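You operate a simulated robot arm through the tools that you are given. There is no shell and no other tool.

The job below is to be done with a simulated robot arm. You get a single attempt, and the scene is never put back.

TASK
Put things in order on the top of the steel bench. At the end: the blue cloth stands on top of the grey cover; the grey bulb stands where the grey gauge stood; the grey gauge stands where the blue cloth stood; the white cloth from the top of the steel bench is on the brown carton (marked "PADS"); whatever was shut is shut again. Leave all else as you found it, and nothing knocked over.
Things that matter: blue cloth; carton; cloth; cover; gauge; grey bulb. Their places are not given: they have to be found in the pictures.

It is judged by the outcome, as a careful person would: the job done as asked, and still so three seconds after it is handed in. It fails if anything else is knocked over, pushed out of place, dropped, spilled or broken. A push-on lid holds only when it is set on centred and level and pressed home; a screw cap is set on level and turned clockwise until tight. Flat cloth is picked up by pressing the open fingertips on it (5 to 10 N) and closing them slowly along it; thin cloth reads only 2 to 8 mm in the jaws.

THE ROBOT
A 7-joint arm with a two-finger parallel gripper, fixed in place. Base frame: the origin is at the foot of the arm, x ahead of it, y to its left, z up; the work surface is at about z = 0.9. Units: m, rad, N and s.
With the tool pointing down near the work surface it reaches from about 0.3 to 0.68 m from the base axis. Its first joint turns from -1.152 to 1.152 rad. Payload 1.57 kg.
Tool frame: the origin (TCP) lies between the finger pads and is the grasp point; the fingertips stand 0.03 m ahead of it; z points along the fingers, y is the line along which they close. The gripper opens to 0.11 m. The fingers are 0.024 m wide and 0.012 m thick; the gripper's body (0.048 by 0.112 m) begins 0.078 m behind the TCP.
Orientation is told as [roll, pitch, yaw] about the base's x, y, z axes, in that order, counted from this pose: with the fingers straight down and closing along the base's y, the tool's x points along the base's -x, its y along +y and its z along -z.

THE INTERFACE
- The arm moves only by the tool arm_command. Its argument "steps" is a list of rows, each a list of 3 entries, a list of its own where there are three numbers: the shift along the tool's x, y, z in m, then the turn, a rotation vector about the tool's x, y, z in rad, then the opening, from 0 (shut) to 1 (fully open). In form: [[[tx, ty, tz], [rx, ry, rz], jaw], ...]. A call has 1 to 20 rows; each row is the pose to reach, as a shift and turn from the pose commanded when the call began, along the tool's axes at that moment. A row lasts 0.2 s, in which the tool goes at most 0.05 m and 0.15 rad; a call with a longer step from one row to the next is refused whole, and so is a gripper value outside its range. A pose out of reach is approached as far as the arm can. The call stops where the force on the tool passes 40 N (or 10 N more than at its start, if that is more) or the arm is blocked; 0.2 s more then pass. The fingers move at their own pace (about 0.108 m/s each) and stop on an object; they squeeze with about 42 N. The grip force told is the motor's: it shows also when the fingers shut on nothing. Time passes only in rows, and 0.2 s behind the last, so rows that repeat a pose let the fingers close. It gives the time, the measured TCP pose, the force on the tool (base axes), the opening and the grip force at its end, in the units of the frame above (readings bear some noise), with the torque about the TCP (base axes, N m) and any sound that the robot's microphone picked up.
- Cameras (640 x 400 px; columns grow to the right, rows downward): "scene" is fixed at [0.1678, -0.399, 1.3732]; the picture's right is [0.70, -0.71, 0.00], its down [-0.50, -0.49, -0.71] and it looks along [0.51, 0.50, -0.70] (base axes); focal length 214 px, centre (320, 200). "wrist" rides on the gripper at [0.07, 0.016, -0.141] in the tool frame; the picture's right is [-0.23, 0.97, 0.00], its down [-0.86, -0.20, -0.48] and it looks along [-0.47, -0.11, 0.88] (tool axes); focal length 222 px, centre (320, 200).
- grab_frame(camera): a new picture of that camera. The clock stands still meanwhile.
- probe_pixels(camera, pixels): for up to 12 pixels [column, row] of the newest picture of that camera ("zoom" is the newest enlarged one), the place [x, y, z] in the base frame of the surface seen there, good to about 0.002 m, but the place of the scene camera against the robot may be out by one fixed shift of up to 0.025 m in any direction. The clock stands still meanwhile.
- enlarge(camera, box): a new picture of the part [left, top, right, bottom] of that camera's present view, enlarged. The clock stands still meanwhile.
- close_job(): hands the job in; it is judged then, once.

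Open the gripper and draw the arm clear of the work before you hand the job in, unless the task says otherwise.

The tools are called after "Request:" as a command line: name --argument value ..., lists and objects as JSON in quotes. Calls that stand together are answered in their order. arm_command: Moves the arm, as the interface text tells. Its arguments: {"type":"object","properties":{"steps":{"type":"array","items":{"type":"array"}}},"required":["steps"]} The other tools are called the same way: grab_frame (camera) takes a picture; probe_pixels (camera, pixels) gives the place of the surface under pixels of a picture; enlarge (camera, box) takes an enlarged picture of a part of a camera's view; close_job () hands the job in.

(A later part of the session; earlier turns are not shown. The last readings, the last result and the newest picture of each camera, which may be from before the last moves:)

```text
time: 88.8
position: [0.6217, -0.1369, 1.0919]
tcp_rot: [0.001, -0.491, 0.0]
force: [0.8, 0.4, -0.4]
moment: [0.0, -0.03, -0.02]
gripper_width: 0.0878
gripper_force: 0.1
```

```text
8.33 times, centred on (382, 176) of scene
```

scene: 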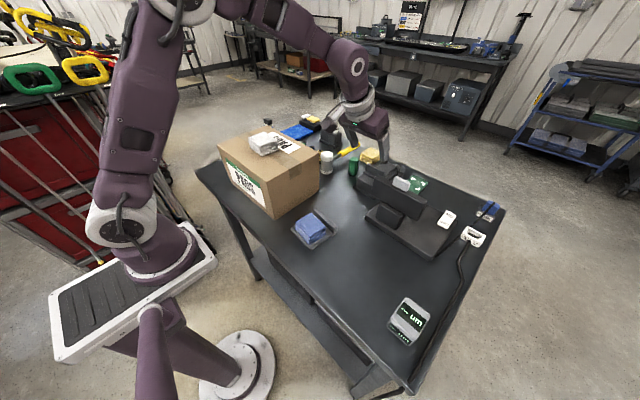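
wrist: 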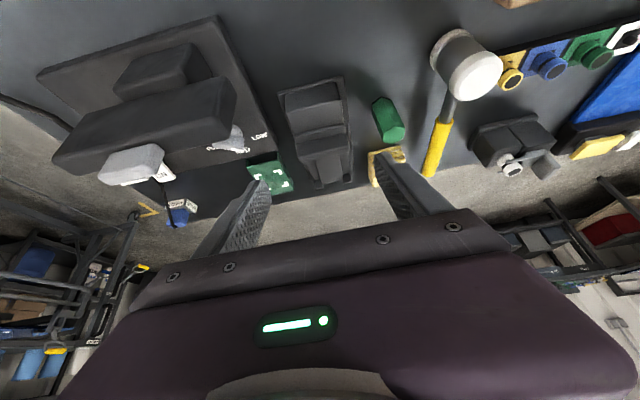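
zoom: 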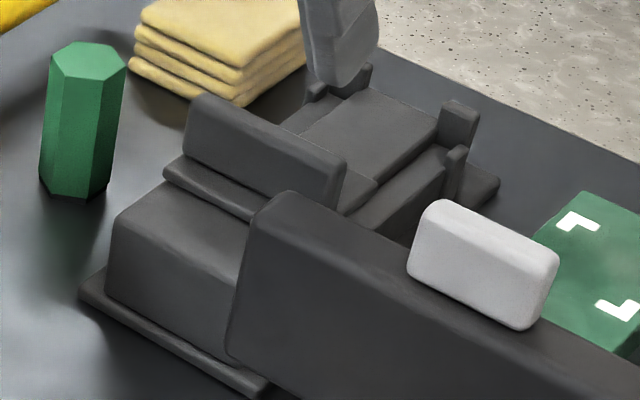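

The slider moved toward the posts and the block in front is solid. I go back to the overhead viewpoint (0.577, −0.07) with yaw 1.69 to see what's behind the slider.

Request:
arm_command --steps '[[[0.005, 0.01, -0.03], [0, 0.1, 0], 0.8], [[0.01, 0.025, -0.05], [0, 0.2, 0], 0.8], [[0.016, 0.04, -0.065], [0, 0.3, 0], 0.8], [[0.016, 0.055, -0.065], [0, 0.4, 0], 0.8], [[0.016, 0.067, -0.065], [0, 0.491, 0], 0.8], [[0.016, 0.067, -0.065], [0, 0.491, 0], 0.8]]'

Request:
arm_command --steps '[[[0, 0, 0], [0, 0, -0.14], 0.8], [[0, 0, 0], [0, 0, -0.28], 0.8], [[0, 0, 0], [0, 0, -0.42], 0.8], [[0, 0, 0], [0, 0, -0.56], 0.8], [[0, 0, 0], [0, 0, -0.7], 0.8], [[0, 0, 0], [0, 0, -0.84], 0.8], [[0, 0, 0], [0, 0, -0.98], 0.8], [[0, 0, 0], [0, 0, -1.12], 0.8], [[0, 0, 0], [0, 0, -1.26], 0.8], [[0, 0, 0], [0, 0, -1.4], 0.8], [[0, 0, 0], [0, 0, -1.54], 0.8], [[0, 0, 0], [0, 0, -1.68], 0.8], [[0, 0, 0], [0, 0, -1.68], 0.8]]'

Request:
grab_frame --camera "wrist"

Request:
enlarge --camera "wrist" --box '[120, 40, 290, 150]'

```text
time: 90.2
position: [0.5742, -0.0682, 1.1384]
tcp_rot: [0.001, -0.001, -0.001]
force: [-0.2, 0.2, -0.5]
moment: [-0.01, 0.0, -0.02]
gripper_width: 0.0879
gripper_force: 0.1
```

```text
time: 93.0
position: [0.5759, -0.0687, 1.1413]
tcp_rot: [-0.002, -0.001, 1.683]
force: [-0.4, 0.7, -0.2]
moment: [0.01, 0.01, 0.01]
gripper_width: 0.0878
gripper_force: 0.0
```

```text
taken
```

wrist: 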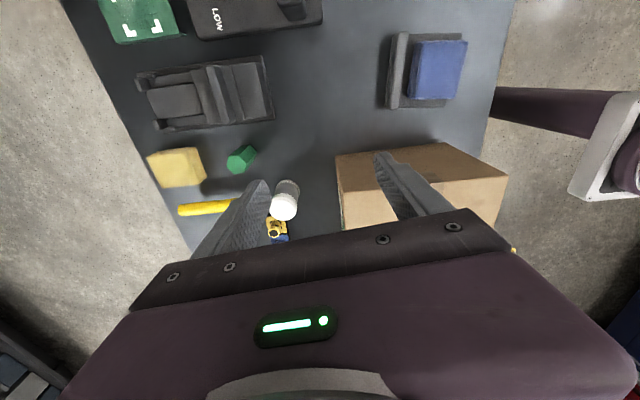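

```text
3.64 times, centred on (205, 95) of wrist
```

zoom: 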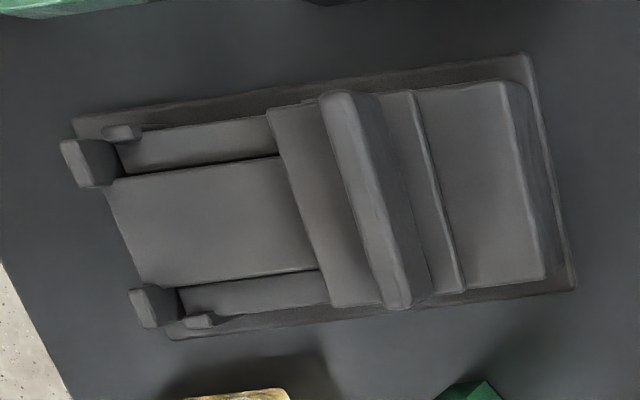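

I probe the lid's height now versus before (0.956 / 0.984), and the track around it.

Request:
probe_pixels --camera "zoom" --pixels '[[340, 110], [400, 290], [365, 190], [295, 200], [300, 270], [430, 190], [480, 190], [400, 130], [450, 280], [220, 215], [215, 140], [260, 290]]'

Request:
probe_pixels --camera "zoom" --pixels '[[270, 112], [330, 302], [280, 130], [325, 280], [125, 132], [200, 320], [90, 160], [155, 305], [120, 200], [140, 275], [160, 150], [190, 298]]'

```text
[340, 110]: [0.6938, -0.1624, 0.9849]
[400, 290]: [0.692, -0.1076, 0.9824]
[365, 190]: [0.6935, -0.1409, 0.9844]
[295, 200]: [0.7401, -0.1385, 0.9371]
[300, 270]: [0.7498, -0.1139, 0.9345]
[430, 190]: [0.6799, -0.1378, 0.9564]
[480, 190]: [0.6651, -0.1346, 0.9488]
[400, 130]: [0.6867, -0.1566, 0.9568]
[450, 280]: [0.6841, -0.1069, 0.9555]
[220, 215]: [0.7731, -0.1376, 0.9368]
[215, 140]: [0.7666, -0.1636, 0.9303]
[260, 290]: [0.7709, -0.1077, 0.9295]
```

```text
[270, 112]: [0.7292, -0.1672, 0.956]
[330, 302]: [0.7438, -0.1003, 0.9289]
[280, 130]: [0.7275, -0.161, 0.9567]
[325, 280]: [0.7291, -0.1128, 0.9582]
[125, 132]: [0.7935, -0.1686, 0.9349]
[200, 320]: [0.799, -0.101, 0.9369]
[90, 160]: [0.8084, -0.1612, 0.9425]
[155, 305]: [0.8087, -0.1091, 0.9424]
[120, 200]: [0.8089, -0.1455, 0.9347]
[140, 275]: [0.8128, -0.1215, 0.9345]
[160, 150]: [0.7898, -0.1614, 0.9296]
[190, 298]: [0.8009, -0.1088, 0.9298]
```

The lid height is unchanged (0.956/0.984), its rear edge is now at x 0.73, with stops at 0.809, so it should slide further; the grip may have jammed it. I'll push instead with closed fingers on the ridge's front face; first untwist to yaw 0.

Request:
arm_command --steps '[[[0, 0, -0.01], [0, 0, 0.14], 0.4], [[0, 0, -0.02], [0, 0, 0.28], 0.2], [[0, 0, -0.03], [0, 0, 0.42], 0.0], [[0, 0, -0.03], [0, 0, 0.56], 0.0], [[0, 0, -0.03], [0, 0, 0.7], 0.0], [[0, 0, -0.03], [0, 0, 0.84], 0.0], [[0, 0, -0.03], [0, 0, 0.98], 0.0], [[0, 0, -0.03], [0, 0, 1.12], 0.0], [[0, 0, -0.03], [0, 0, 1.26], 0.0], [[0, 0, -0.03], [0, 0, 1.4], 0.0], [[0, 0, -0.03], [0, 0, 1.54], 0.0], [[0, 0, -0.03], [0, 0, 1.683], 0.0], [[0, 0, -0.03], [0, 0, 1.683], 0.0]]'

```text
time: 95.8
position: [0.5754, -0.0687, 1.1714]
tcp_rot: [0.0, -0.002, -0.005]
force: [-0.1, -0.1, 0.0]
moment: [0.0, -0.04, -0.04]
gripper_width: 0.0
gripper_force: 21.0
```

Now tilt forward and go to (0.60, −0.134, 1.06).

Request:
arm_command --steps '[[[-0.005, -0.015, 0.02], [0, -0.1, 0], 0], [[-0.01, -0.03, 0.04], [0, -0.2, 0], 0], [[-0.015, -0.045, 0.06], [0, -0.3, 0], 0], [[-0.02, -0.06, 0.085], [0, -0.4, 0], 0], [[-0.025, -0.065, 0.11], [0, -0.5, 0], 0], [[-0.025, -0.065, 0.11], [0, -0.5, 0], 0]]'

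```text
time: 97.2
position: [0.6024, -0.1322, 1.0592]
tcp_rot: [0.0, -0.501, -0.003]
force: [0.5, -0.9, -0.5]
moment: [-0.01, 0.02, -0.01]
gripper_width: 0.0
gripper_force: 21.3
```

I go down to just in front of the ridge at block-top height plus clearance.

Request:
arm_command --steps '[[[-0.001, -0.001, 0.03], [0, 0, 0], 0], [[-0.001, -0.002, 0.055], [0, 0, 0], 0], [[-0.002, -0.002, 0.075], [0, 0, 0], 0], [[-0.0022, -0.002, 0.0855], [0, 0, 0], 0], [[-0.0022, -0.002, 0.0855], [0, 0, 0], 0]]'

Request:
grab_frame --camera "wrist"

Request:
enlarge --camera "scene" --box '[345, 140, 415, 195]'

```text
time: 98.4
position: [0.6449, -0.1365, 0.9869]
tcp_rot: [-0.001, -0.5, -0.003]
force: [-0.6, -0.5, 0.1]
moment: [0.0, -0.02, 0.01]
gripper_width: 0.0
gripper_force: 21.2
```

```text
taken
```

wrist: 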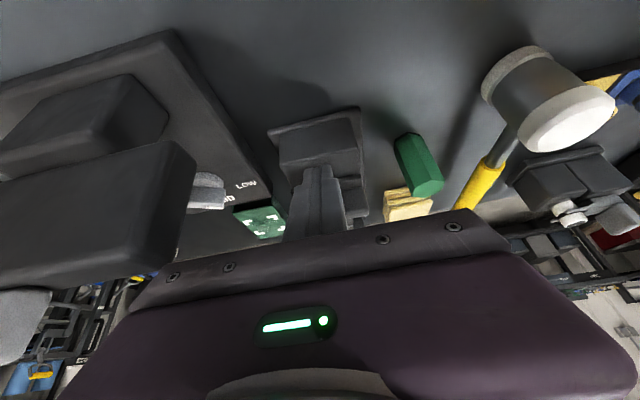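

```text
7.27 times, centred on (380, 168) of scene
```

zoom: 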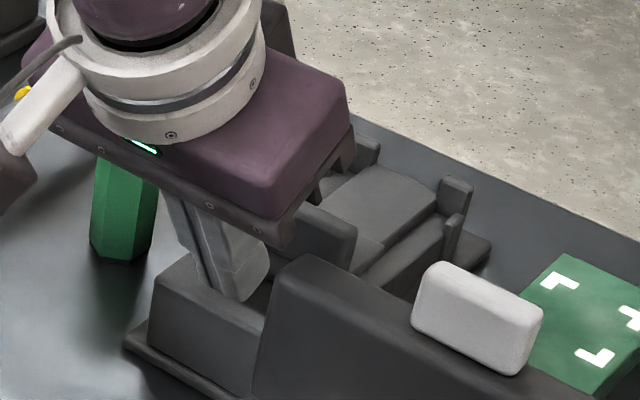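

The closed fingertips are just in front of the ridge, above the block. I push slowly in +x.

Request:
arm_command --steps '[[[-0.0044, 0.002, 0.0024], [0, 0, 0], 0], [[-0.0088, 0.002, 0.0048], [0, 0, 0], 0], [[-0.0131, 0.002, 0.0072], [0, 0, 0], 0], [[-0.0158, 0.002, 0.0086], [0, 0, 0], 0], [[-0.0184, 0.002, 0.0101], [0, 0, 0], 0], [[-0.021, 0.002, 0.0115], [0, 0, 0], 0], [[-0.0237, 0.002, 0.013], [0, 0, 0], 0], [[-0.0263, 0.002, 0.0144], [0, 0, 0], 0]]'

Request:
enlarge --camera "scene" --box '[345, 140, 415, 195]'

```text
time: 99.9
position: [0.6638, -0.1336, 0.9868]
tcp_rot: [0.003, -0.488, -0.006]
force: [-15.6, 0.4, 5.1]
moment: [0.05, 0.22, 0.05]
gripper_width: 0.0
gripper_force: 21.8
stopped in row 7: the force on the tool passed its limit at 46 N (the readings are from after the stop); the commanded pose is now the measured one
```

```text
7.27 times, centred on (380, 168) of scene
```

zoom: 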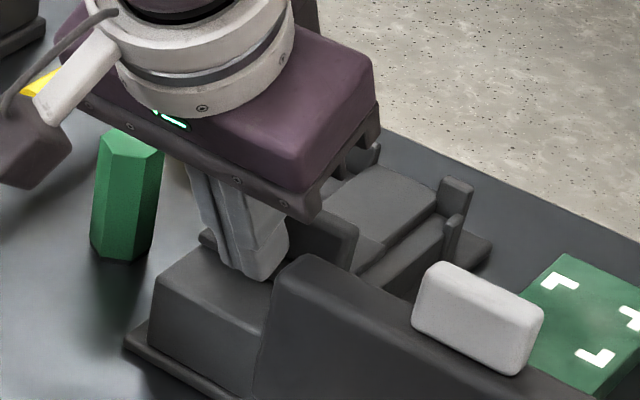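

It stops hard at the same place (ridge front x≈0.688). Maybe the lid must be lifted; I back off, open, and re-grip the ridge to test a gentle lift.

Request:
arm_command --steps '[[[0.01, 0, -0.0055], [0, 0, 0], 0], [[0.01, 0, -0.03], [0, 0, 0], 0.2], [[0.005, 0, -0.06], [0, 0, 0], 0.5], [[0.0, 0, -0.08], [0, 0, 0], 0.8], [[0.0, 0, -0.08], [0, 0, 0], 0.8], [[0.0, 0, -0.08], [0, 0, 0], 0.8]]'

Request:
grab_frame --camera "wrist"

Request:
enlarge --camera "wrist" --box '[245, 80, 395, 230]'

```text
time: 101.3
position: [0.6299, -0.1338, 1.0568]
tcp_rot: [0.003, -0.491, -0.008]
force: [0.3, -0.2, 0.5]
moment: [-0.02, -0.01, -0.03]
gripper_width: 0.088
gripper_force: 0.1
```

```text
taken
```

wrist: 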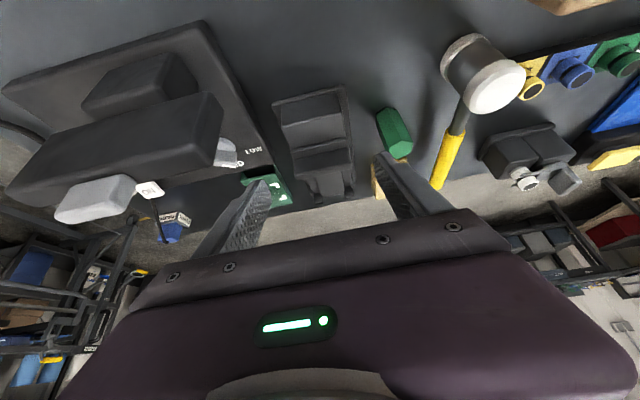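

```text
2.67 times, centred on (320, 155) of wrist
```

zoom: 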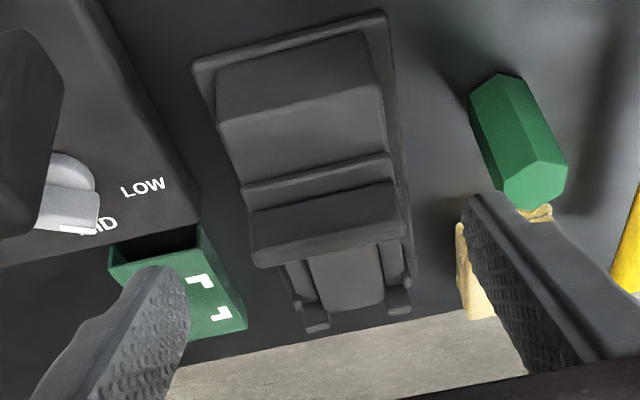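

I re-approach the ridge in its new position (x≈0.693), aiming y = −0.135, and close on it.

Request:
arm_command --steps '[[[-0.01, -0.001, 0.02], [0, 0, 0], 0.8], [[-0.0156, -0.001, 0.045], [0, 0, 0], 0.8], [[-0.0156, -0.001, 0.065], [0, 0, 0], 0.8], [[-0.0156, -0.001, 0.0775], [0, 0, 0], 0.8], [[-0.0156, -0.001, 0.0832], [0, 0, 0], 0.8], [[-0.0156, -0.001, 0.0832], [0, 0, 0], 0.7], [[-0.0156, -0.001, 0.0832], [0, 0, 0], 0.62], [[-0.0156, -0.001, 0.0832], [0, 0, 0], 0.56], [[-0.0156, -0.001, 0.0832], [0, 0, 0], 0.5], [[-0.0156, -0.001, 0.0832], [0, 0, 0], 0.5]]'

```text
time: 103.5
position: [0.6799, -0.1353, 0.9899]
tcp_rot: [0.0, -0.491, -0.005]
force: [-0.5, -3.8, -1.6]
moment: [-0.26, -0.26, 0.07]
gripper_width: 0.0678
gripper_force: 44.7
```

Gripped with little side force. I lift gently by 4 mm (base z) and read the force.

Request:
arm_command --steps '[[[-0.0009, 0, -0.0018], [0, 0, 0], 0.5], [[-0.0019, 0, -0.0035], [0, 0, 0], 0.5], [[-0.0019, 0, -0.0035], [0, 0, 0], 0.5]]'

```text
time: 104.3
position: [0.6789, -0.1349, 0.9902]
tcp_rot: [0.004, -0.482, -0.005]
force: [1.9, -6.0, -38.5]
moment: [-0.13, 0.52, -0.01]
gripper_width: 0.0676
gripper_force: 45.5
```

The lid won't lift (38 N), so it is a captive slider with about 22 mm travel — perhaps a bolt that held the front block. I relax, release, and will test whether the front block (x 0.647–0.683) is a cover that now comes up.

Request:
arm_command --steps '[[[0.0019, 0, 0.0035], [0, 0, 0], 0.5], [[0.0019, 0, 0.0035], [0, 0, 0], 0.65], [[0.0019, 0, 0.0035], [0, 0, 0], 0.8], [[0.0019, 0, 0.0035], [0, 0, 0], 0.8], [[0.0019, 0, -0.02], [0, 0, 0], 0.8], [[0.0019, 0, -0.04], [0, 0, 0], 0.8]]'

Request:
grab_frame --camera "wrist"

Request:
enlarge --camera "wrist" --box '[250, 70, 370, 190]'

```text
time: 105.7
position: [0.6597, -0.1354, 1.0275]
tcp_rot: [0.003, -0.492, -0.004]
force: [-0.3, 0.5, -0.2]
moment: [0.0, -0.01, 0.04]
gripper_width: 0.0878
gripper_force: 0.1
```

```text
taken
```

wrist: 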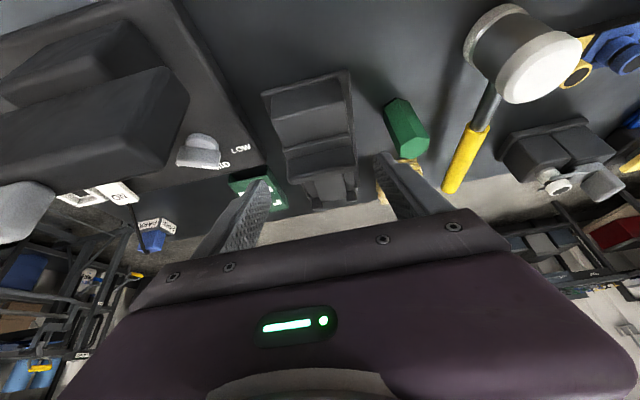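

```text
3.33 times, centred on (310, 130) of wrist
```

zoom: 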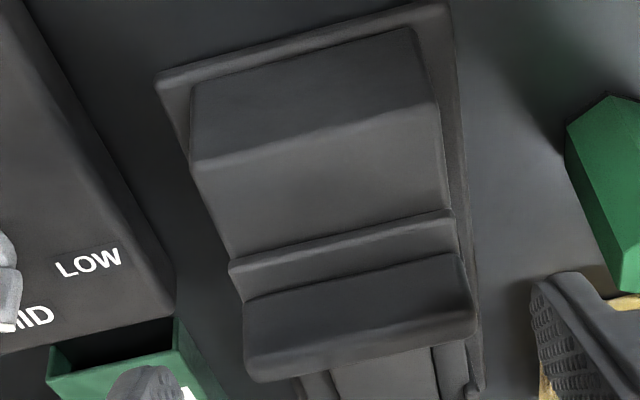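

I probe the present slider position and the block's side edges in this closer view.

Request:
probe_pixels --camera "zoom" --pixels '[[340, 245], [345, 275], [350, 310], [360, 345], [310, 150], [320, 200], [195, 100], [200, 165], [440, 110], [448, 190], [225, 240], [462, 240]]'

Request:
probe_pixels --camera "zoom" --pixels '[[235, 280], [245, 300], [465, 260], [474, 330], [300, 90], [420, 60], [175, 90], [455, 150], [390, 380], [440, 370], [310, 385], [475, 380]]'

```text
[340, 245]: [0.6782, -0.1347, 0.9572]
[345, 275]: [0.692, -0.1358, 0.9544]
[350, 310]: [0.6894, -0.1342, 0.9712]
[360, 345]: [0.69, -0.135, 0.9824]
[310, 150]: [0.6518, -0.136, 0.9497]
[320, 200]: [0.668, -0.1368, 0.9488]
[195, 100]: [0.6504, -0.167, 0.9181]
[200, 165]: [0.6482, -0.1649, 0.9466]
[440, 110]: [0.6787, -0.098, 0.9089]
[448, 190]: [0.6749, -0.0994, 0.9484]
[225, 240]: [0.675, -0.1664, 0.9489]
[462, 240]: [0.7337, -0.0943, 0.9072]
```

```text
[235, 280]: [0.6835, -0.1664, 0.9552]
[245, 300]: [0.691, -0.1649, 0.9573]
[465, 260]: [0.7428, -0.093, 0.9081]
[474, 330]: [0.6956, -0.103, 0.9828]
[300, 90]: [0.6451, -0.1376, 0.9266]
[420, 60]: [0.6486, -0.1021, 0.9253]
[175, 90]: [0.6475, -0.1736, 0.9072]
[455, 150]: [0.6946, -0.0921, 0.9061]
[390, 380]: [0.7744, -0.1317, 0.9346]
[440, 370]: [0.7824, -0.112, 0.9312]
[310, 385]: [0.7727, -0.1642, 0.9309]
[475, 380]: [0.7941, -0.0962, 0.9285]
```

Now I move in front of the slider and down so the fingers flank the front block's sides (67 mm), then close and test a gentle lift.

Request:
arm_command --steps '[[[0.025, 0, 0], [0, 0, 0], 0.8], [[0.048, 0, 0], [0, 0, 0], 0.8], [[0.048, 0, 0.03], [0, 0, 0], 0.8], [[0.048, 0, 0.05], [0, 0, 0], 0.8], [[0.048, 0, 0.06], [0, 0, 0], 0.8], [[0.048, 0, 0.06], [0, 0, 0], 0.75], [[0.048, 0, 0.06], [0, 0, 0], 0.65], [[0.048, 0, 0.06], [0, 0, 0], 0.58], [[0.048, 0, 0.06], [0, 0, 0], 0.5], [[0.048, 0, 0.06], [0, 0, 0], 0.5]]'

Request:
enlarge --camera "scene" --box '[345, 140, 415, 195]'

```text
time: 107.9
position: [0.6477, -0.1354, 0.9533]
tcp_rot: [0.001, -0.491, -0.004]
force: [3.2, -2.7, -5.1]
moment: [-0.63, -0.22, 0.12]
gripper_width: 0.0677
gripper_force: 44.9
```

```text
7.27 times, centred on (380, 168) of scene
```

zoom: 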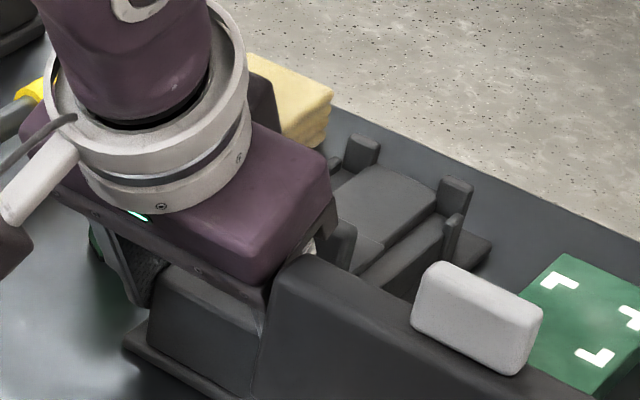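

Gripped at 67.7 mm. I test a 3 mm lift and, separately, read the force.

Request:
arm_command --steps '[[[-0.0007, 0, -0.0013], [0, 0, 0], 0.5], [[-0.0014, 0, -0.0026], [0, 0, 0], 0.5], [[-0.0014, 0, -0.0026], [0, 0, 0], 0.5]]'

```text
time: 108.5
position: [0.6475, -0.1336, 0.9534]
tcp_rot: [0.0, -0.492, -0.004]
force: [12.2, -3.4, -14.9]
moment: [-0.37, -0.73, -0.12]
gripper_width: 0.0678
gripper_force: 44.6
stopped in row 2: the force on the tool passed its limit at 44 N (the readings are from after the stop); the commanded pose is now the measured one
```

The block doesn't lift. While I still hold it, I test whether it pulls toward the robot (−x) like a drawer released by the bolt.

Request:
arm_command --steps '[[[0.0018, 0, -0.0009], [0, 0, 0], 0.5], [[0.0035, 0, -0.0019], [0, 0, 0], 0.5], [[0.0035, 0, -0.0019], [0, 0, 0], 0.5]]'

```text
time: 108.9
position: [0.6472, -0.1343, 0.9531]
tcp_rot: [0.002, -0.493, -0.002]
force: [14.4, -3.2, -18.2]
moment: [-0.3, -0.95, -0.06]
gripper_width: 0.0678
gripper_force: 45.1
stopped in row 1: the force on the tool passed its limit at 46 N (the readings are from after the stop); the commanded pose is now the measured one
```

The block is fixed, so this device is just a fixture with a captive slider. I release it and go restore the slider to where it was (ridge centre x≈0.6725).

Request:
arm_command --steps '[[[-0.001, 0, 0.001], [0, 0, 0], 0.5], [[-0.001, 0, 0.001], [0, 0, 0], 0.65], [[-0.001, 0, 0.001], [0, 0, 0], 0.8], [[-0.001, 0, 0.001], [0, 0, 0], 0.8], [[0, 0, -0.03], [0, 0, 0], 0.8], [[0, 0, -0.06], [0, 0, 0], 0.8], [[-0.02, 0, -0.07], [0, 0, 0], 0.8], [[-0.045, 0, -0.07], [0, 0, 0], 0.8], [[-0.045, 0, -0.07], [0, 0, 0], 0.8]]'

Request:
grab_frame --camera "wrist"

Request:
enlarge --camera "wrist" --box '[250, 70, 370, 220]'

```text
time: 110.9
position: [0.6537, -0.1375, 1.0368]
tcp_rot: [0.003, -0.492, -0.004]
force: [-0.1, -0.8, -0.3]
moment: [0.03, 0.0, 0.0]
gripper_width: 0.088
gripper_force: 0.1
```

```text
taken
```

wrist: 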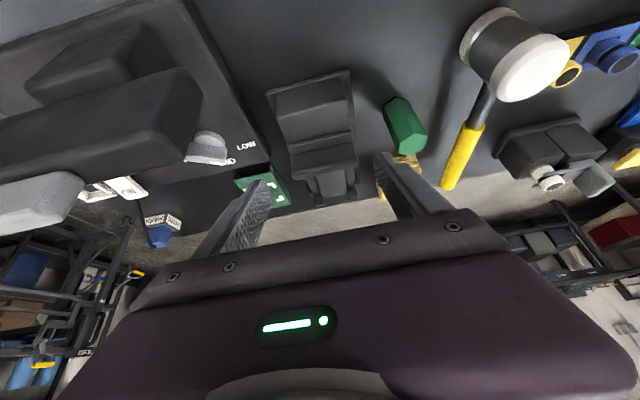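

```text
2.67 times, centred on (310, 145) of wrist
```

zoom: 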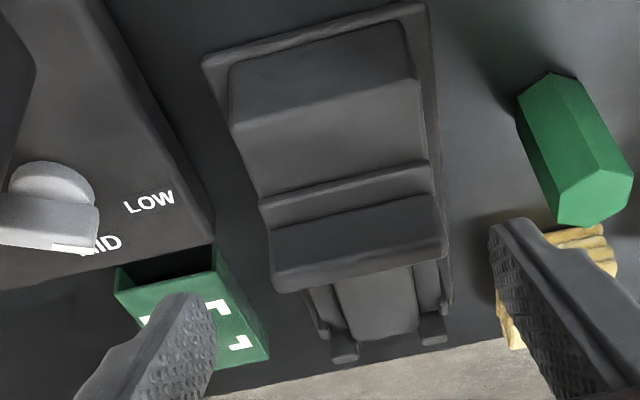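

I approach the ridge again to slide it back.

Request:
arm_command --steps '[[[-0.0012, 0.0015, 0.025], [0, 0, 0], 0.8], [[-0.0025, 0.0025, 0.045], [0, 0, 0], 0.8], [[-0.0025, 0.0025, 0.053], [0, 0, 0], 0.8], [[-0.0025, 0.0025, 0.053], [0, 0, 0], 0.7], [[-0.0025, 0.0025, 0.053], [0, 0, 0], 0.62], [[-0.0025, 0.0025, 0.053], [0, 0, 0], 0.56], [[-0.0025, 0.0025, 0.053], [0, 0, 0], 0.5], [[-0.0025, 0.0025, 0.053], [0, 0, 0], 0.5]]'

```text
time: 112.7
position: [0.6795, -0.1357, 0.9924]
tcp_rot: [0.001, -0.491, -0.004]
force: [0.5, -1.6, -2.9]
moment: [-0.15, -0.25, 0.09]
gripper_width: 0.0674
gripper_force: 45.1
```

Gripped. I pull it back 12 mm first and read the force.

Request:
arm_command --steps '[[[0.0035, 0, -0.0019], [0, 0, 0], 0.5], [[0.007, 0, -0.0038], [0, 0, 0], 0.5], [[0.0106, 0, -0.0057], [0, 0, 0], 0.5], [[0.0106, 0, -0.0057], [0, 0, 0], 0.5]]'

Request:
enlarge --camera "scene" --box '[345, 140, 415, 195]'

```text
time: 113.7
position: [0.6673, -0.1344, 0.9918]
tcp_rot: [0.001, -0.493, -0.003]
force: [0.7, -13.4, -10.7]
moment: [-0.66, -0.88, 0.14]
gripper_width: 0.0674
gripper_force: 44.8
```

```text
7.27 times, centred on (380, 168) of scene
```

zoom: 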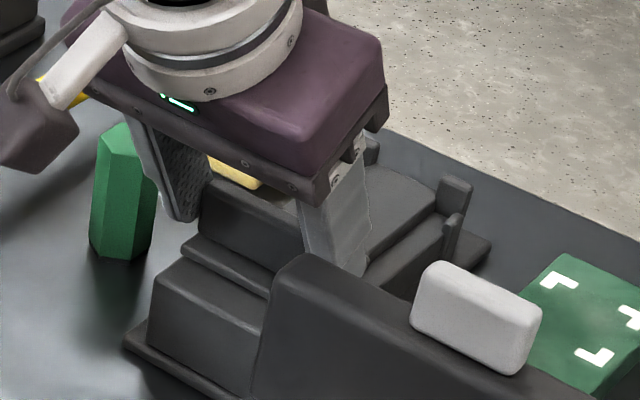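

It slides freely. I pull 8 mm more to its starting point, checking for a stop there.

Request:
arm_command --steps '[[[0.0026, -0.001, -0.0014], [0, 0, 0], 0.5], [[0.0053, -0.001, -0.0028], [0, 0, 0], 0.5], [[0.007, -0.001, -0.0038], [0, 0, 0], 0.5], [[0.007, -0.001, -0.0038], [0, 0, 0], 0.5]]'

```text
time: 114.7
position: [0.6586, -0.1353, 0.9909]
tcp_rot: [0.002, -0.49, -0.006]
force: [3.0, -18.6, -13.7]
moment: [-0.36, 0.73, -0.46]
gripper_width: 0.0672
gripper_force: 45.2
```

I pull a further 2 mm to see if the stop is here.

Request:
arm_command --steps '[[[0.0018, -0.001, -0.0009], [0, 0, 0], 0.5], [[0.0018, -0.001, -0.0009], [0, 0, 0], 0.5]]'

```text
time: 115.3
position: [0.6586, -0.1348, 0.9917]
tcp_rot: [0.003, -0.495, -0.004]
force: [20.7, -19.4, -22.1]
moment: [-0.07, -0.67, -0.33]
gripper_width: 0.0674
gripper_force: 45.0
```

The stop is here, so the slider is back in its original place. I release it. In these views the green box (wrist ~265,190) shows a dark front side — maybe an open mouth — so I look into it.

Request:
arm_command --steps '[[[0, 0.001, 0], [0, 0, 0], 0.65], [[0, 0.001, 0], [0, 0, 0], 0.8], [[0, 0.001, 0], [0, 0, 0], 0.8], [[0, 0.001, -0.03], [0, 0, 0], 0.8], [[0, 0.001, -0.06], [0, 0, 0], 0.8], [[0, 0.001, -0.09], [0, 0, 0], 0.8], [[0, 0.001, -0.09], [0, 0, 0], 0.8]]'

Request:
grab_frame --camera "wrist"

Request:
enlarge --camera "wrist" --box '[225, 140, 315, 220]'

Request:
enlarge --camera "wrist" --box '[260, 70, 370, 200]'

```text
time: 116.9
position: [0.6145, -0.1337, 1.0696]
tcp_rot: [0.001, -0.492, -0.005]
force: [-0.5, -0.3, -0.3]
moment: [-0.03, 0.01, 0.0]
gripper_width: 0.0881
gripper_force: 0.0
```

```text
taken
```

wrist: 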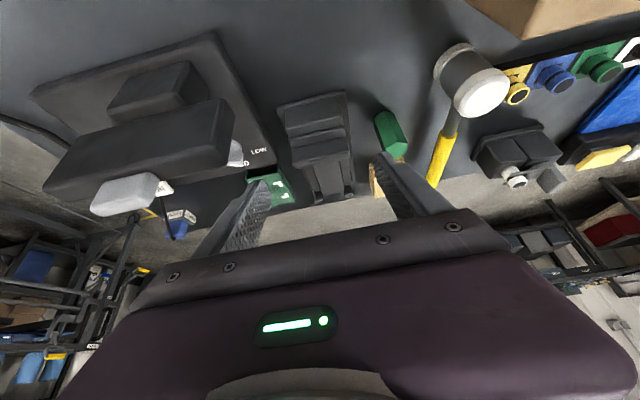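

```text
5.00 times, centred on (270, 180) of wrist
```

zoom: 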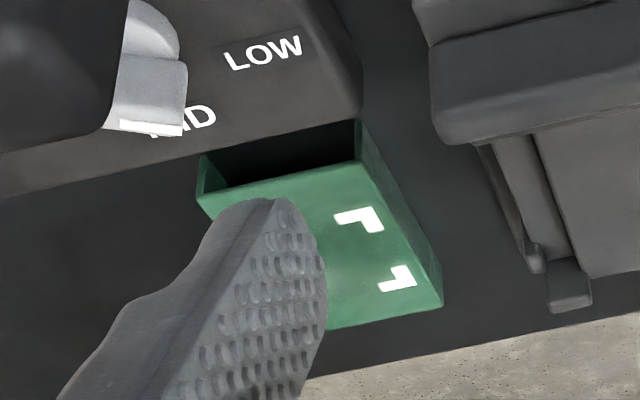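

```text
3.08 times, centred on (315, 135) of wrist
```

zoom: 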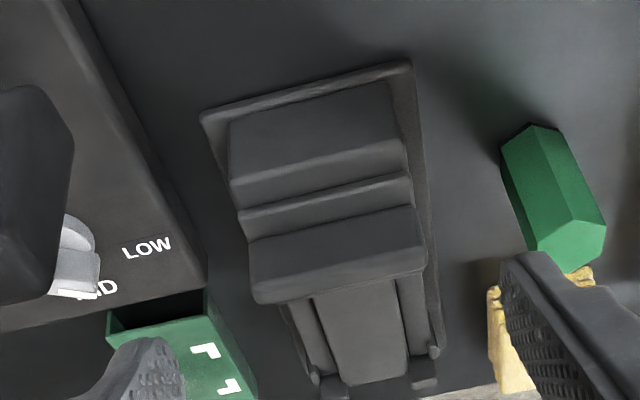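

The green box is hollow with an opening toward the robot. I zoom into the opening.

Request:
enlarge --camera "wrist" --box '[250, 150, 310, 195]'

Request:
probe_pixels --camera "zoom" --pixels '[[200, 150], [300, 110], [250, 130], [150, 160], [320, 180], [330, 130], [120, 190], [400, 330]]'

```text
8.89 times, centred on (280, 172) of wrist
```

zoom: 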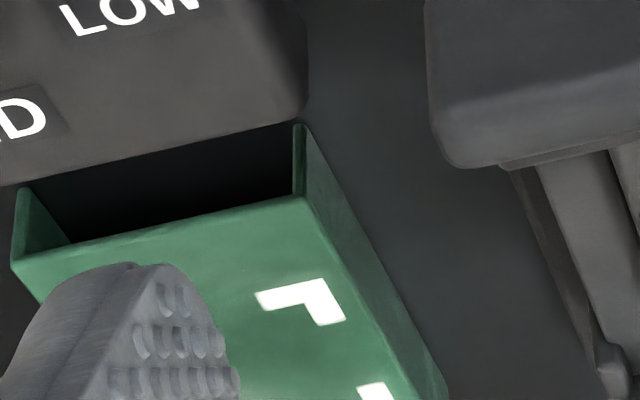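

```text
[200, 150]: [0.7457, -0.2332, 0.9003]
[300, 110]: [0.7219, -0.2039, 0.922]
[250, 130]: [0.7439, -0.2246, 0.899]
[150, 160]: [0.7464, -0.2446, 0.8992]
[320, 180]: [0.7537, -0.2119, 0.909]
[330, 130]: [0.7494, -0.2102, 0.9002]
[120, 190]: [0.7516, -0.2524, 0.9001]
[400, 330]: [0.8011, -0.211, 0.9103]
```

The green pocket is an empty-looking tunnel far out of reach. I have never seen the carton's far (+y, +x) faces; they might be open. I untilt, rise and go there with the camera turned around.

Request:
arm_command --steps '[[[0.005, 0.005, -0.03], [0, 0.08, 0], 0.8], [[0.012, 0.01, -0.065], [0, 0.16, 0], 0.8], [[0.02, 0.016, -0.1], [0, 0.25, 0], 0.8], [[0.028, 0.022, -0.13], [0, 0.34, 0], 0.8], [[0.035, 0.03, -0.155], [0, 0.43, 0], 0.8], [[0.0395, 0.034, -0.1686], [0, 0.492, 0], 0.8], [[0.0395, 0.034, -0.1686], [0, 0.492, 0], 0.8]]'

Request:
arm_command --steps '[[[0.005, 0.035, 0], [0, 0, 0.13], 1], [[0.01, 0.07, 0], [0, 0, 0.26], 1], [[0.02, 0.105, 0], [0, 0, 0.39], 1], [[0.03, 0.14, 0], [0, 0, 0.52], 1], [[0.04, 0.175, 0], [0, 0, 0.65], 1], [[0.05, 0.21, 0], [0, 0, 0.78], 1], [[0.06, 0.245, 0], [0, 0, 0.91], 1], [[0.07, 0.28, 0], [0, 0, 1.04], 1], [[0.08, 0.315, 0], [0, 0, 1.17], 1], [[0.08, 0.35, 0], [0, 0, 1.3], 1], [[0.08, 0.38, 0], [0, 0, 1.43], 1], [[0.08, 0.4, 0], [0, 0, 1.55], 1], [[0.08, 0.4, 0], [0, 0, 1.55], 1]]'

Request:
grab_frame --camera "wrist"

Request:
grab_frame --camera "scene"

```text
time: 118.5
position: [0.4991, -0.0989, 1.1999]
tcp_rot: [0.002, 0.001, -0.002]
force: [-0.2, 0.5, 0.5]
moment: [0.0, 0.0, 0.02]
gripper_width: 0.0877
gripper_force: 0.0
```

```text
time: 121.3
position: [0.4238, 0.3014, 1.2013]
tcp_rot: [0.0, 0.002, -1.553]
force: [1.0, 0.1, 0.4]
moment: [-0.02, 0.01, 0.02]
gripper_width: 0.1099
gripper_force: 0.0
```

```text
taken
```

wrist: 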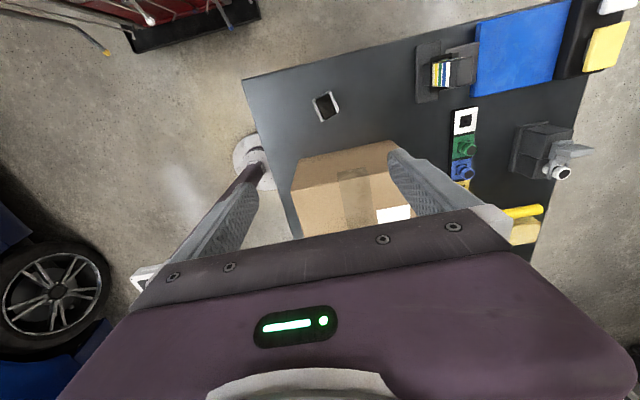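

```text
taken
```

scene: 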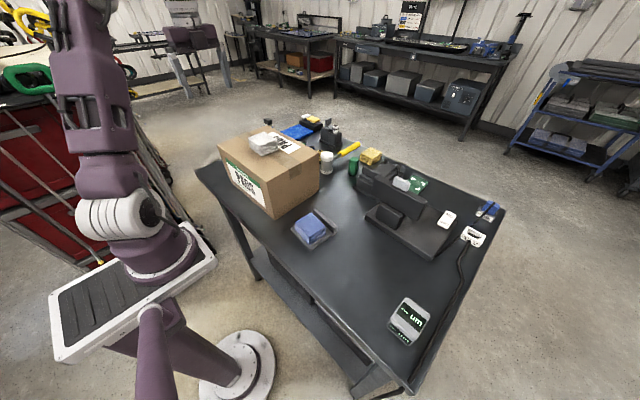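

The carton's +y face is seen at wrist (340,195). I enlarge it and the small item at (326,107).

Request:
enlarge --camera "wrist" --box '[280, 130, 430, 240]'

Request:
enlarge --camera "wrist" --box '[300, 80, 350, 130]'

Request:
enlarge --camera "wrist" --box '[400, 30, 600, 200]'

Request:
probe_pixels --camera "wrist" --pixels '[[326, 107], [318, 105], [335, 108], [326, 100], [328, 118], [300, 130]]'

```text
3.64 times, centred on (355, 185) of wrist
```

zoom: 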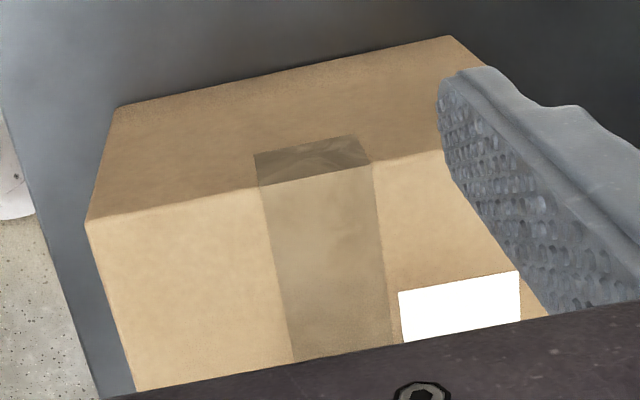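

```text
8.00 times, centred on (325, 105) of wrist
```

zoom: 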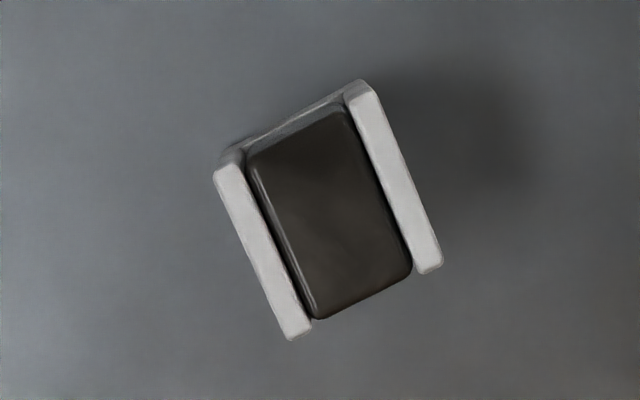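

```text
2.35 times, centred on (500, 115) of wrist
```

zoom: 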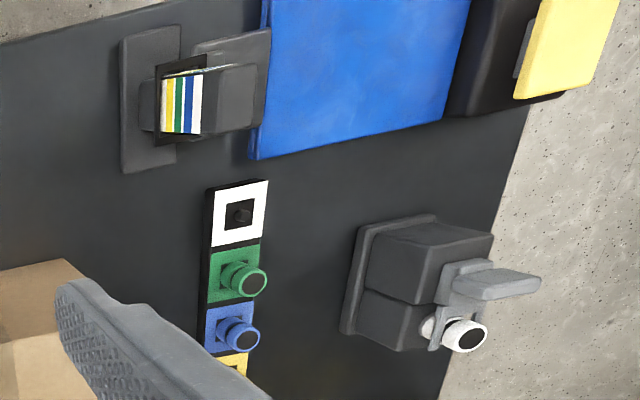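

```text
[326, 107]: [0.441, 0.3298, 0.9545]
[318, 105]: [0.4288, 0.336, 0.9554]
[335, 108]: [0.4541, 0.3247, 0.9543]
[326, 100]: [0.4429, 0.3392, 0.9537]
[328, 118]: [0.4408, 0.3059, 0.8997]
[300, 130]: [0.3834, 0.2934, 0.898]
```

The carton is taped shut on all sides. The small upright item at (0.441, 0.33), 55 mm tall, is a U-shaped grey housing with a dark insert; I look closer at it.

Request:
arm_command --steps '[[[0.03, 0, 0.01], [0, 0, 0], 1], [[0.06, 0, 0.03], [0, 0, 0], 1], [[0.08, 0, 0.05], [0, 0, 0], 1], [[0.08, 0, 0.05], [0, 0, 0], 1]]'

Request:
grab_frame --camera "wrist"

Request:
enlarge --camera "wrist" --box '[290, 110, 370, 190]'

```text
time: 122.3
position: [0.4217, 0.3814, 1.1527]
tcp_rot: [0.003, 0.001, -1.55]
force: [0.1, -0.3, 0.2]
moment: [-0.01, -0.01, 0.0]
gripper_width: 0.11
gripper_force: 0.0
```

```text
taken
```

wrist: 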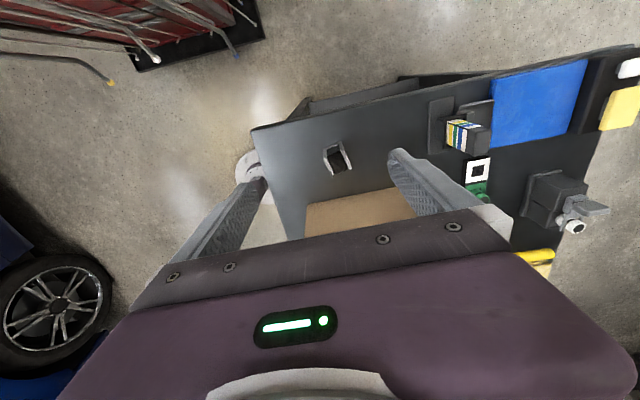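

```text
5.00 times, centred on (330, 150) of wrist
```

zoom: 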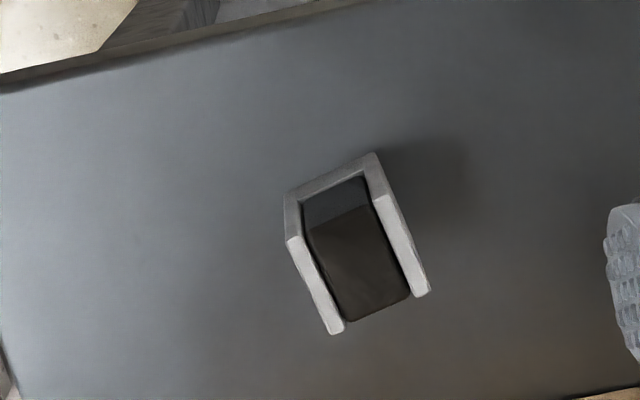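

Not a bulb either. The only remaining grey unexplained piece within reach is the one on the lamp head; I return there (yaw 0, high) to test gently if it is loose.

Request:
arm_command --steps '[[[-0.01, 0.0, -0.03], [0, 0, 0], 1], [[-0.05, 0.004, -0.06], [0, 0, -0.1], 1], [[-0.095, 0.008, -0.06], [0, 0, -0.2], 1], [[-0.14, 0.012, -0.06], [0, 0, -0.3], 1], [[-0.185, 0.016, -0.06], [0, 0, -0.4], 1], [[-0.23, 0.02, -0.06], [0, 0, -0.5], 1], [[-0.275, 0.024, -0.06], [0, 0, -0.6], 1], [[-0.32, 0.028, -0.06], [0, 0, -0.7], 1], [[-0.365, 0.033, -0.06], [0, 0, -0.8], 1], [[-0.41, 0.038, -0.06], [0, 0, -0.9], 1], [[-0.455, 0.043, -0.06], [0, 0, -1.0], 1], [[-0.5, 0.048, -0.06], [0, 0, -1.1], 1], [[-0.545, 0.053, -0.06], [0, 0, -1.2], 1], [[-0.59, 0.058, -0.06], [0, 0, -1.3], 1], [[-0.63, 0.064, -0.06], [0, 0, -1.4], 1], [[-0.6476, 0.0666, -0.06], [0, 0, -1.5], 1], [[-0.6476, 0.0666, -0.06], [0, 0, -1.55], 1], [[-0.6476, 0.0666, -0.06], [0, 0, -1.55], 1]]'

Request:
grab_frame --camera "wrist"

Request:
enlarge --camera "wrist" --box '[270, 140, 370, 230]'

```text
refused: row 2 steps farther than a row can; nothing moved
```

```text
taken
```

wrist: 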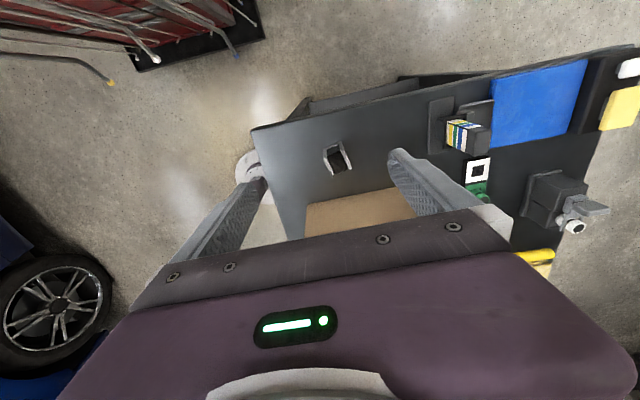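

```text
4.44 times, centred on (320, 185) of wrist
```

zoom: 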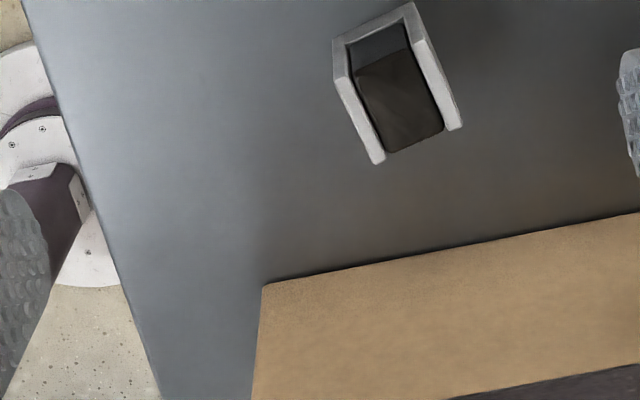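

A step was slightly too long; I resend with smaller increments.

Request:
arm_command --steps '[[[-0.01, 0.0, -0.03], [0, 0, 0], 1], [[-0.04, 0.004, -0.06], [0, 0, -0.1], 1], [[-0.085, 0.008, -0.06], [0, 0, -0.2], 1], [[-0.13, 0.012, -0.06], [0, 0, -0.3], 1], [[-0.175, 0.016, -0.06], [0, 0, -0.4], 1], [[-0.22, 0.02, -0.06], [0, 0, -0.5], 1], [[-0.265, 0.024, -0.06], [0, 0, -0.6], 1], [[-0.31, 0.028, -0.06], [0, 0, -0.7], 1], [[-0.355, 0.033, -0.06], [0, 0, -0.8], 1], [[-0.4, 0.038, -0.06], [0, 0, -0.9], 1], [[-0.445, 0.043, -0.06], [0, 0, -1.0], 1], [[-0.49, 0.048, -0.06], [0, 0, -1.1], 1], [[-0.535, 0.053, -0.06], [0, 0, -1.2], 1], [[-0.58, 0.058, -0.06], [0, 0, -1.3], 1], [[-0.62, 0.064, -0.06], [0, 0, -1.4], 1], [[-0.6476, 0.0666, -0.06], [0, 0, -1.5], 1], [[-0.6476, 0.0666, -0.06], [0, 0, -1.55], 1], [[-0.6476, 0.0666, -0.06], [0, 0, -1.55], 1]]'

Request:
grab_frame --camera "wrist"

Request:
enlarge --camera "wrist" --box '[230, 130, 370, 230]'

```text
time: 126.1
position: [0.4998, -0.2654, 1.2083]
tcp_rot: [0.002, 0.0, -0.002]
force: [-0.7, -0.1, -0.3]
moment: [0.01, -0.03, 0.04]
gripper_width: 0.1101
gripper_force: 0.0
```

```text
taken
```

wrist: 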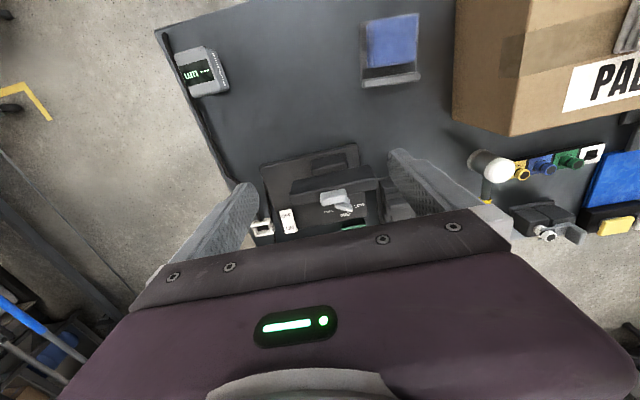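

```text
4.00 times, centred on (300, 180) of wrist
```

zoom: 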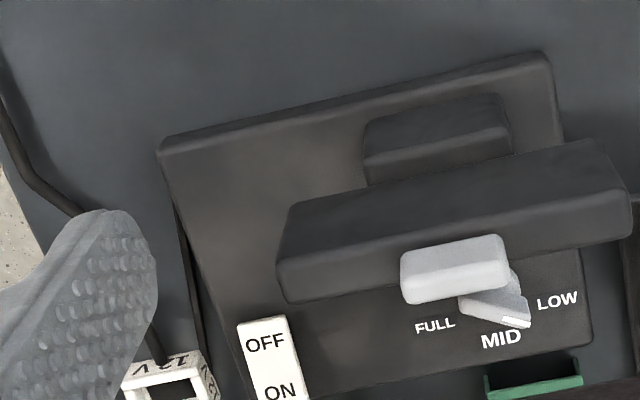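

The piece sits at wrist (333,198). I move above it at z≈1.12 with the jaws open along y.

Request:
arm_command --steps '[[[-0.02, 0, 0.01], [0, -0.05, 0], 0.9], [[-0.04, 0, 0.02], [0, -0.1, 0], 0.8], [[-0.06, 0, 0.04], [0, -0.15, 0], 0.7], [[-0.075, 0, 0.06], [0, -0.2, 0], 0.7], [[-0.08, 0, 0.078], [0, -0.2, 0], 0.7], [[-0.08, 0, 0.078], [0, -0.2, 0], 0.7]]'

Request:
grab_frame --camera "wrist"

Request:
enlarge --camera "scene" --box '[350, 130, 450, 220]'

```text
time: 127.5
position: [0.5781, -0.2626, 1.1331]
tcp_rot: [0.002, -0.2, -0.003]
force: [-0.5, -0.5, -0.8]
moment: [0.01, 0.01, -0.02]
gripper_width: 0.0769
gripper_force: 0.0
```

```text
taken
```

wrist: 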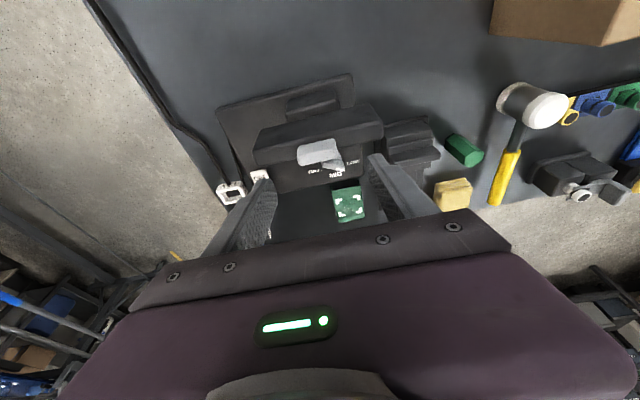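

```text
4.44 times, centred on (400, 175) of scene
```

zoom: 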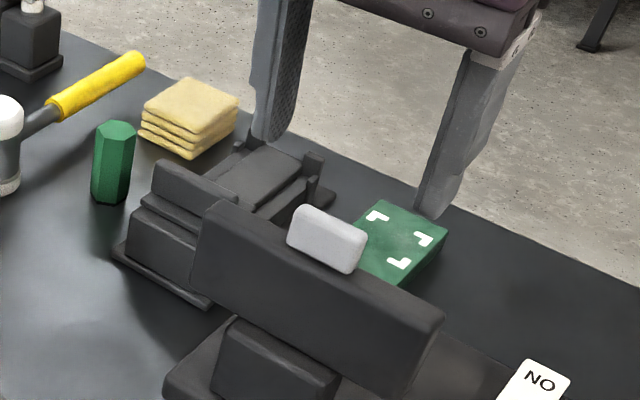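

I enlarge the head and piece from this nearly overhead view before touching.

Request:
enlarge --camera "wrist" --box '[240, 80, 390, 190]'

Request:
probe_pixels --camera "zoom" --pixels '[[330, 270], [330, 300], [250, 280], [400, 255], [320, 240], [150, 240], [500, 200], [320, 200], [330, 320], [400, 280], [260, 310], [560, 230]]'

```text
3.64 times, centred on (315, 135) of wrist
```

zoom: 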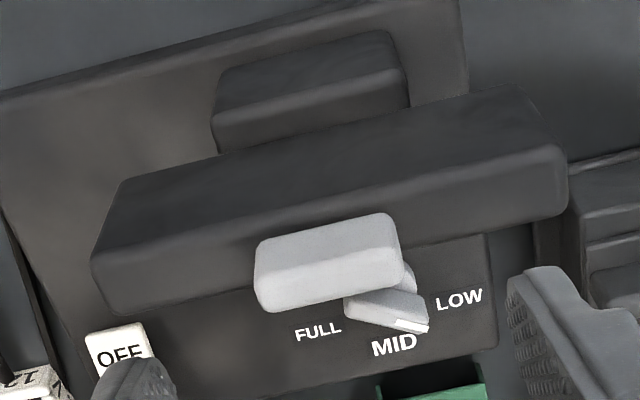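

```text
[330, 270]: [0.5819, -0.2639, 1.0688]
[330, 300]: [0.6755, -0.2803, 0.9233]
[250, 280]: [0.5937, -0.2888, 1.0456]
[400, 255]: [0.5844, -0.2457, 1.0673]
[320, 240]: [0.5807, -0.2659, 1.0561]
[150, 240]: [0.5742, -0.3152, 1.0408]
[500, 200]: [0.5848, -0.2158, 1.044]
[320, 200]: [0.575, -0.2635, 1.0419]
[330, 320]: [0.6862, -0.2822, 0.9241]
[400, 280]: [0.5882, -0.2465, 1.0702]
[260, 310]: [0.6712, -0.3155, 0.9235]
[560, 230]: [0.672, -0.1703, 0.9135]
```

I descend and close gently on its two ends (≈43 mm along y).

Request:
arm_command --steps '[[[0.004, -0.002, 0.02], [0, 0, 0], 0.7], [[0.008, -0.003, 0.04], [0, 0, 0], 0.7], [[0.008, -0.003, 0.0485], [0, 0, 0], 0.7], [[0.008, -0.003, 0.0485], [0, 0, 0], 0.7]]'

Request:
enlarge --camera "scene" --box '[360, 150, 440, 220]'

```text
time: 128.5
position: [0.5811, -0.2671, 1.0829]
tcp_rot: [0.002, -0.2, -0.004]
force: [-0.2, -0.5, -0.4]
moment: [0.0, 0.02, -0.03]
gripper_width: 0.0771
gripper_force: 0.1
```

```text
5.71 times, centred on (400, 185) of scene
```

zoom: 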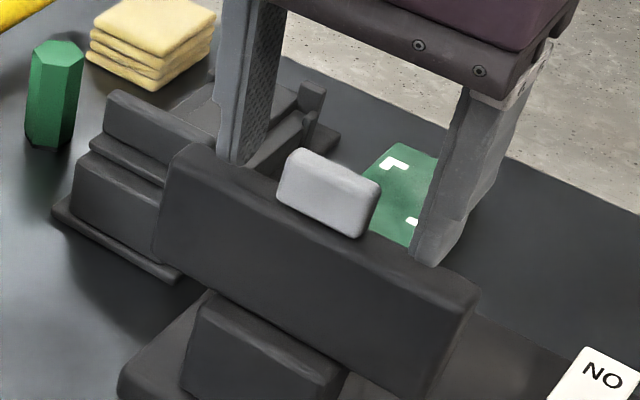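

Fingers flank the piece. I close on it.

Request:
arm_command --steps '[[[0, 0, 0], [0, 0, 0], 0.55], [[0, 0, 0], [0, 0, 0], 0.45], [[0, 0, 0], [0, 0, 0], 0.38], [[0, 0, 0], [0, 0, 0], 0.35], [[0, 0, 0], [0, 0, 0], 0.35]]'

```text
time: 129.7
position: [0.5807, -0.2648, 1.0838]
tcp_rot: [0.002, -0.2, -0.002]
force: [-1.4, 5.5, 0.0]
moment: [0.06, 0.09, 0.05]
gripper_width: 0.0431
gripper_force: 2.9
```

It touches at 43 mm. I hold one more moment, then lift 3 mm gently.

Request:
arm_command --steps '[[[0, 0, 0], [0, 0, 0], 0.33], [[0, 0, 0], [0, 0, 0], 0.33], [[-0.0003, 0, -0.0015], [0, 0, 0], 0.33], [[-0.0006, 0, -0.003], [0, 0, 0], 0.33], [[-0.0006, 0, -0.003], [0, 0, 0], 0.33]]'

Request:
enlarge --camera "scene" --box '[360, 150, 440, 220]'

```text
time: 130.9
position: [0.5807, -0.2659, 1.0869]
tcp_rot: [0.002, -0.202, 0.001]
force: [-1.9, 8.4, -3.1]
moment: [0.08, 0.11, 0.14]
gripper_width: 0.0444
gripper_force: 4.3
```

```text
5.71 times, centred on (400, 185) of scene
```

zoom: 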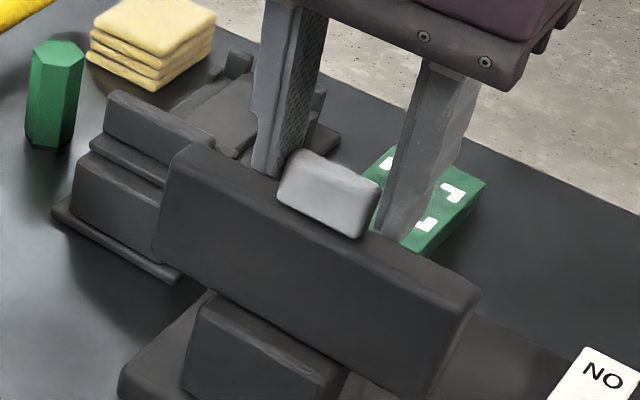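

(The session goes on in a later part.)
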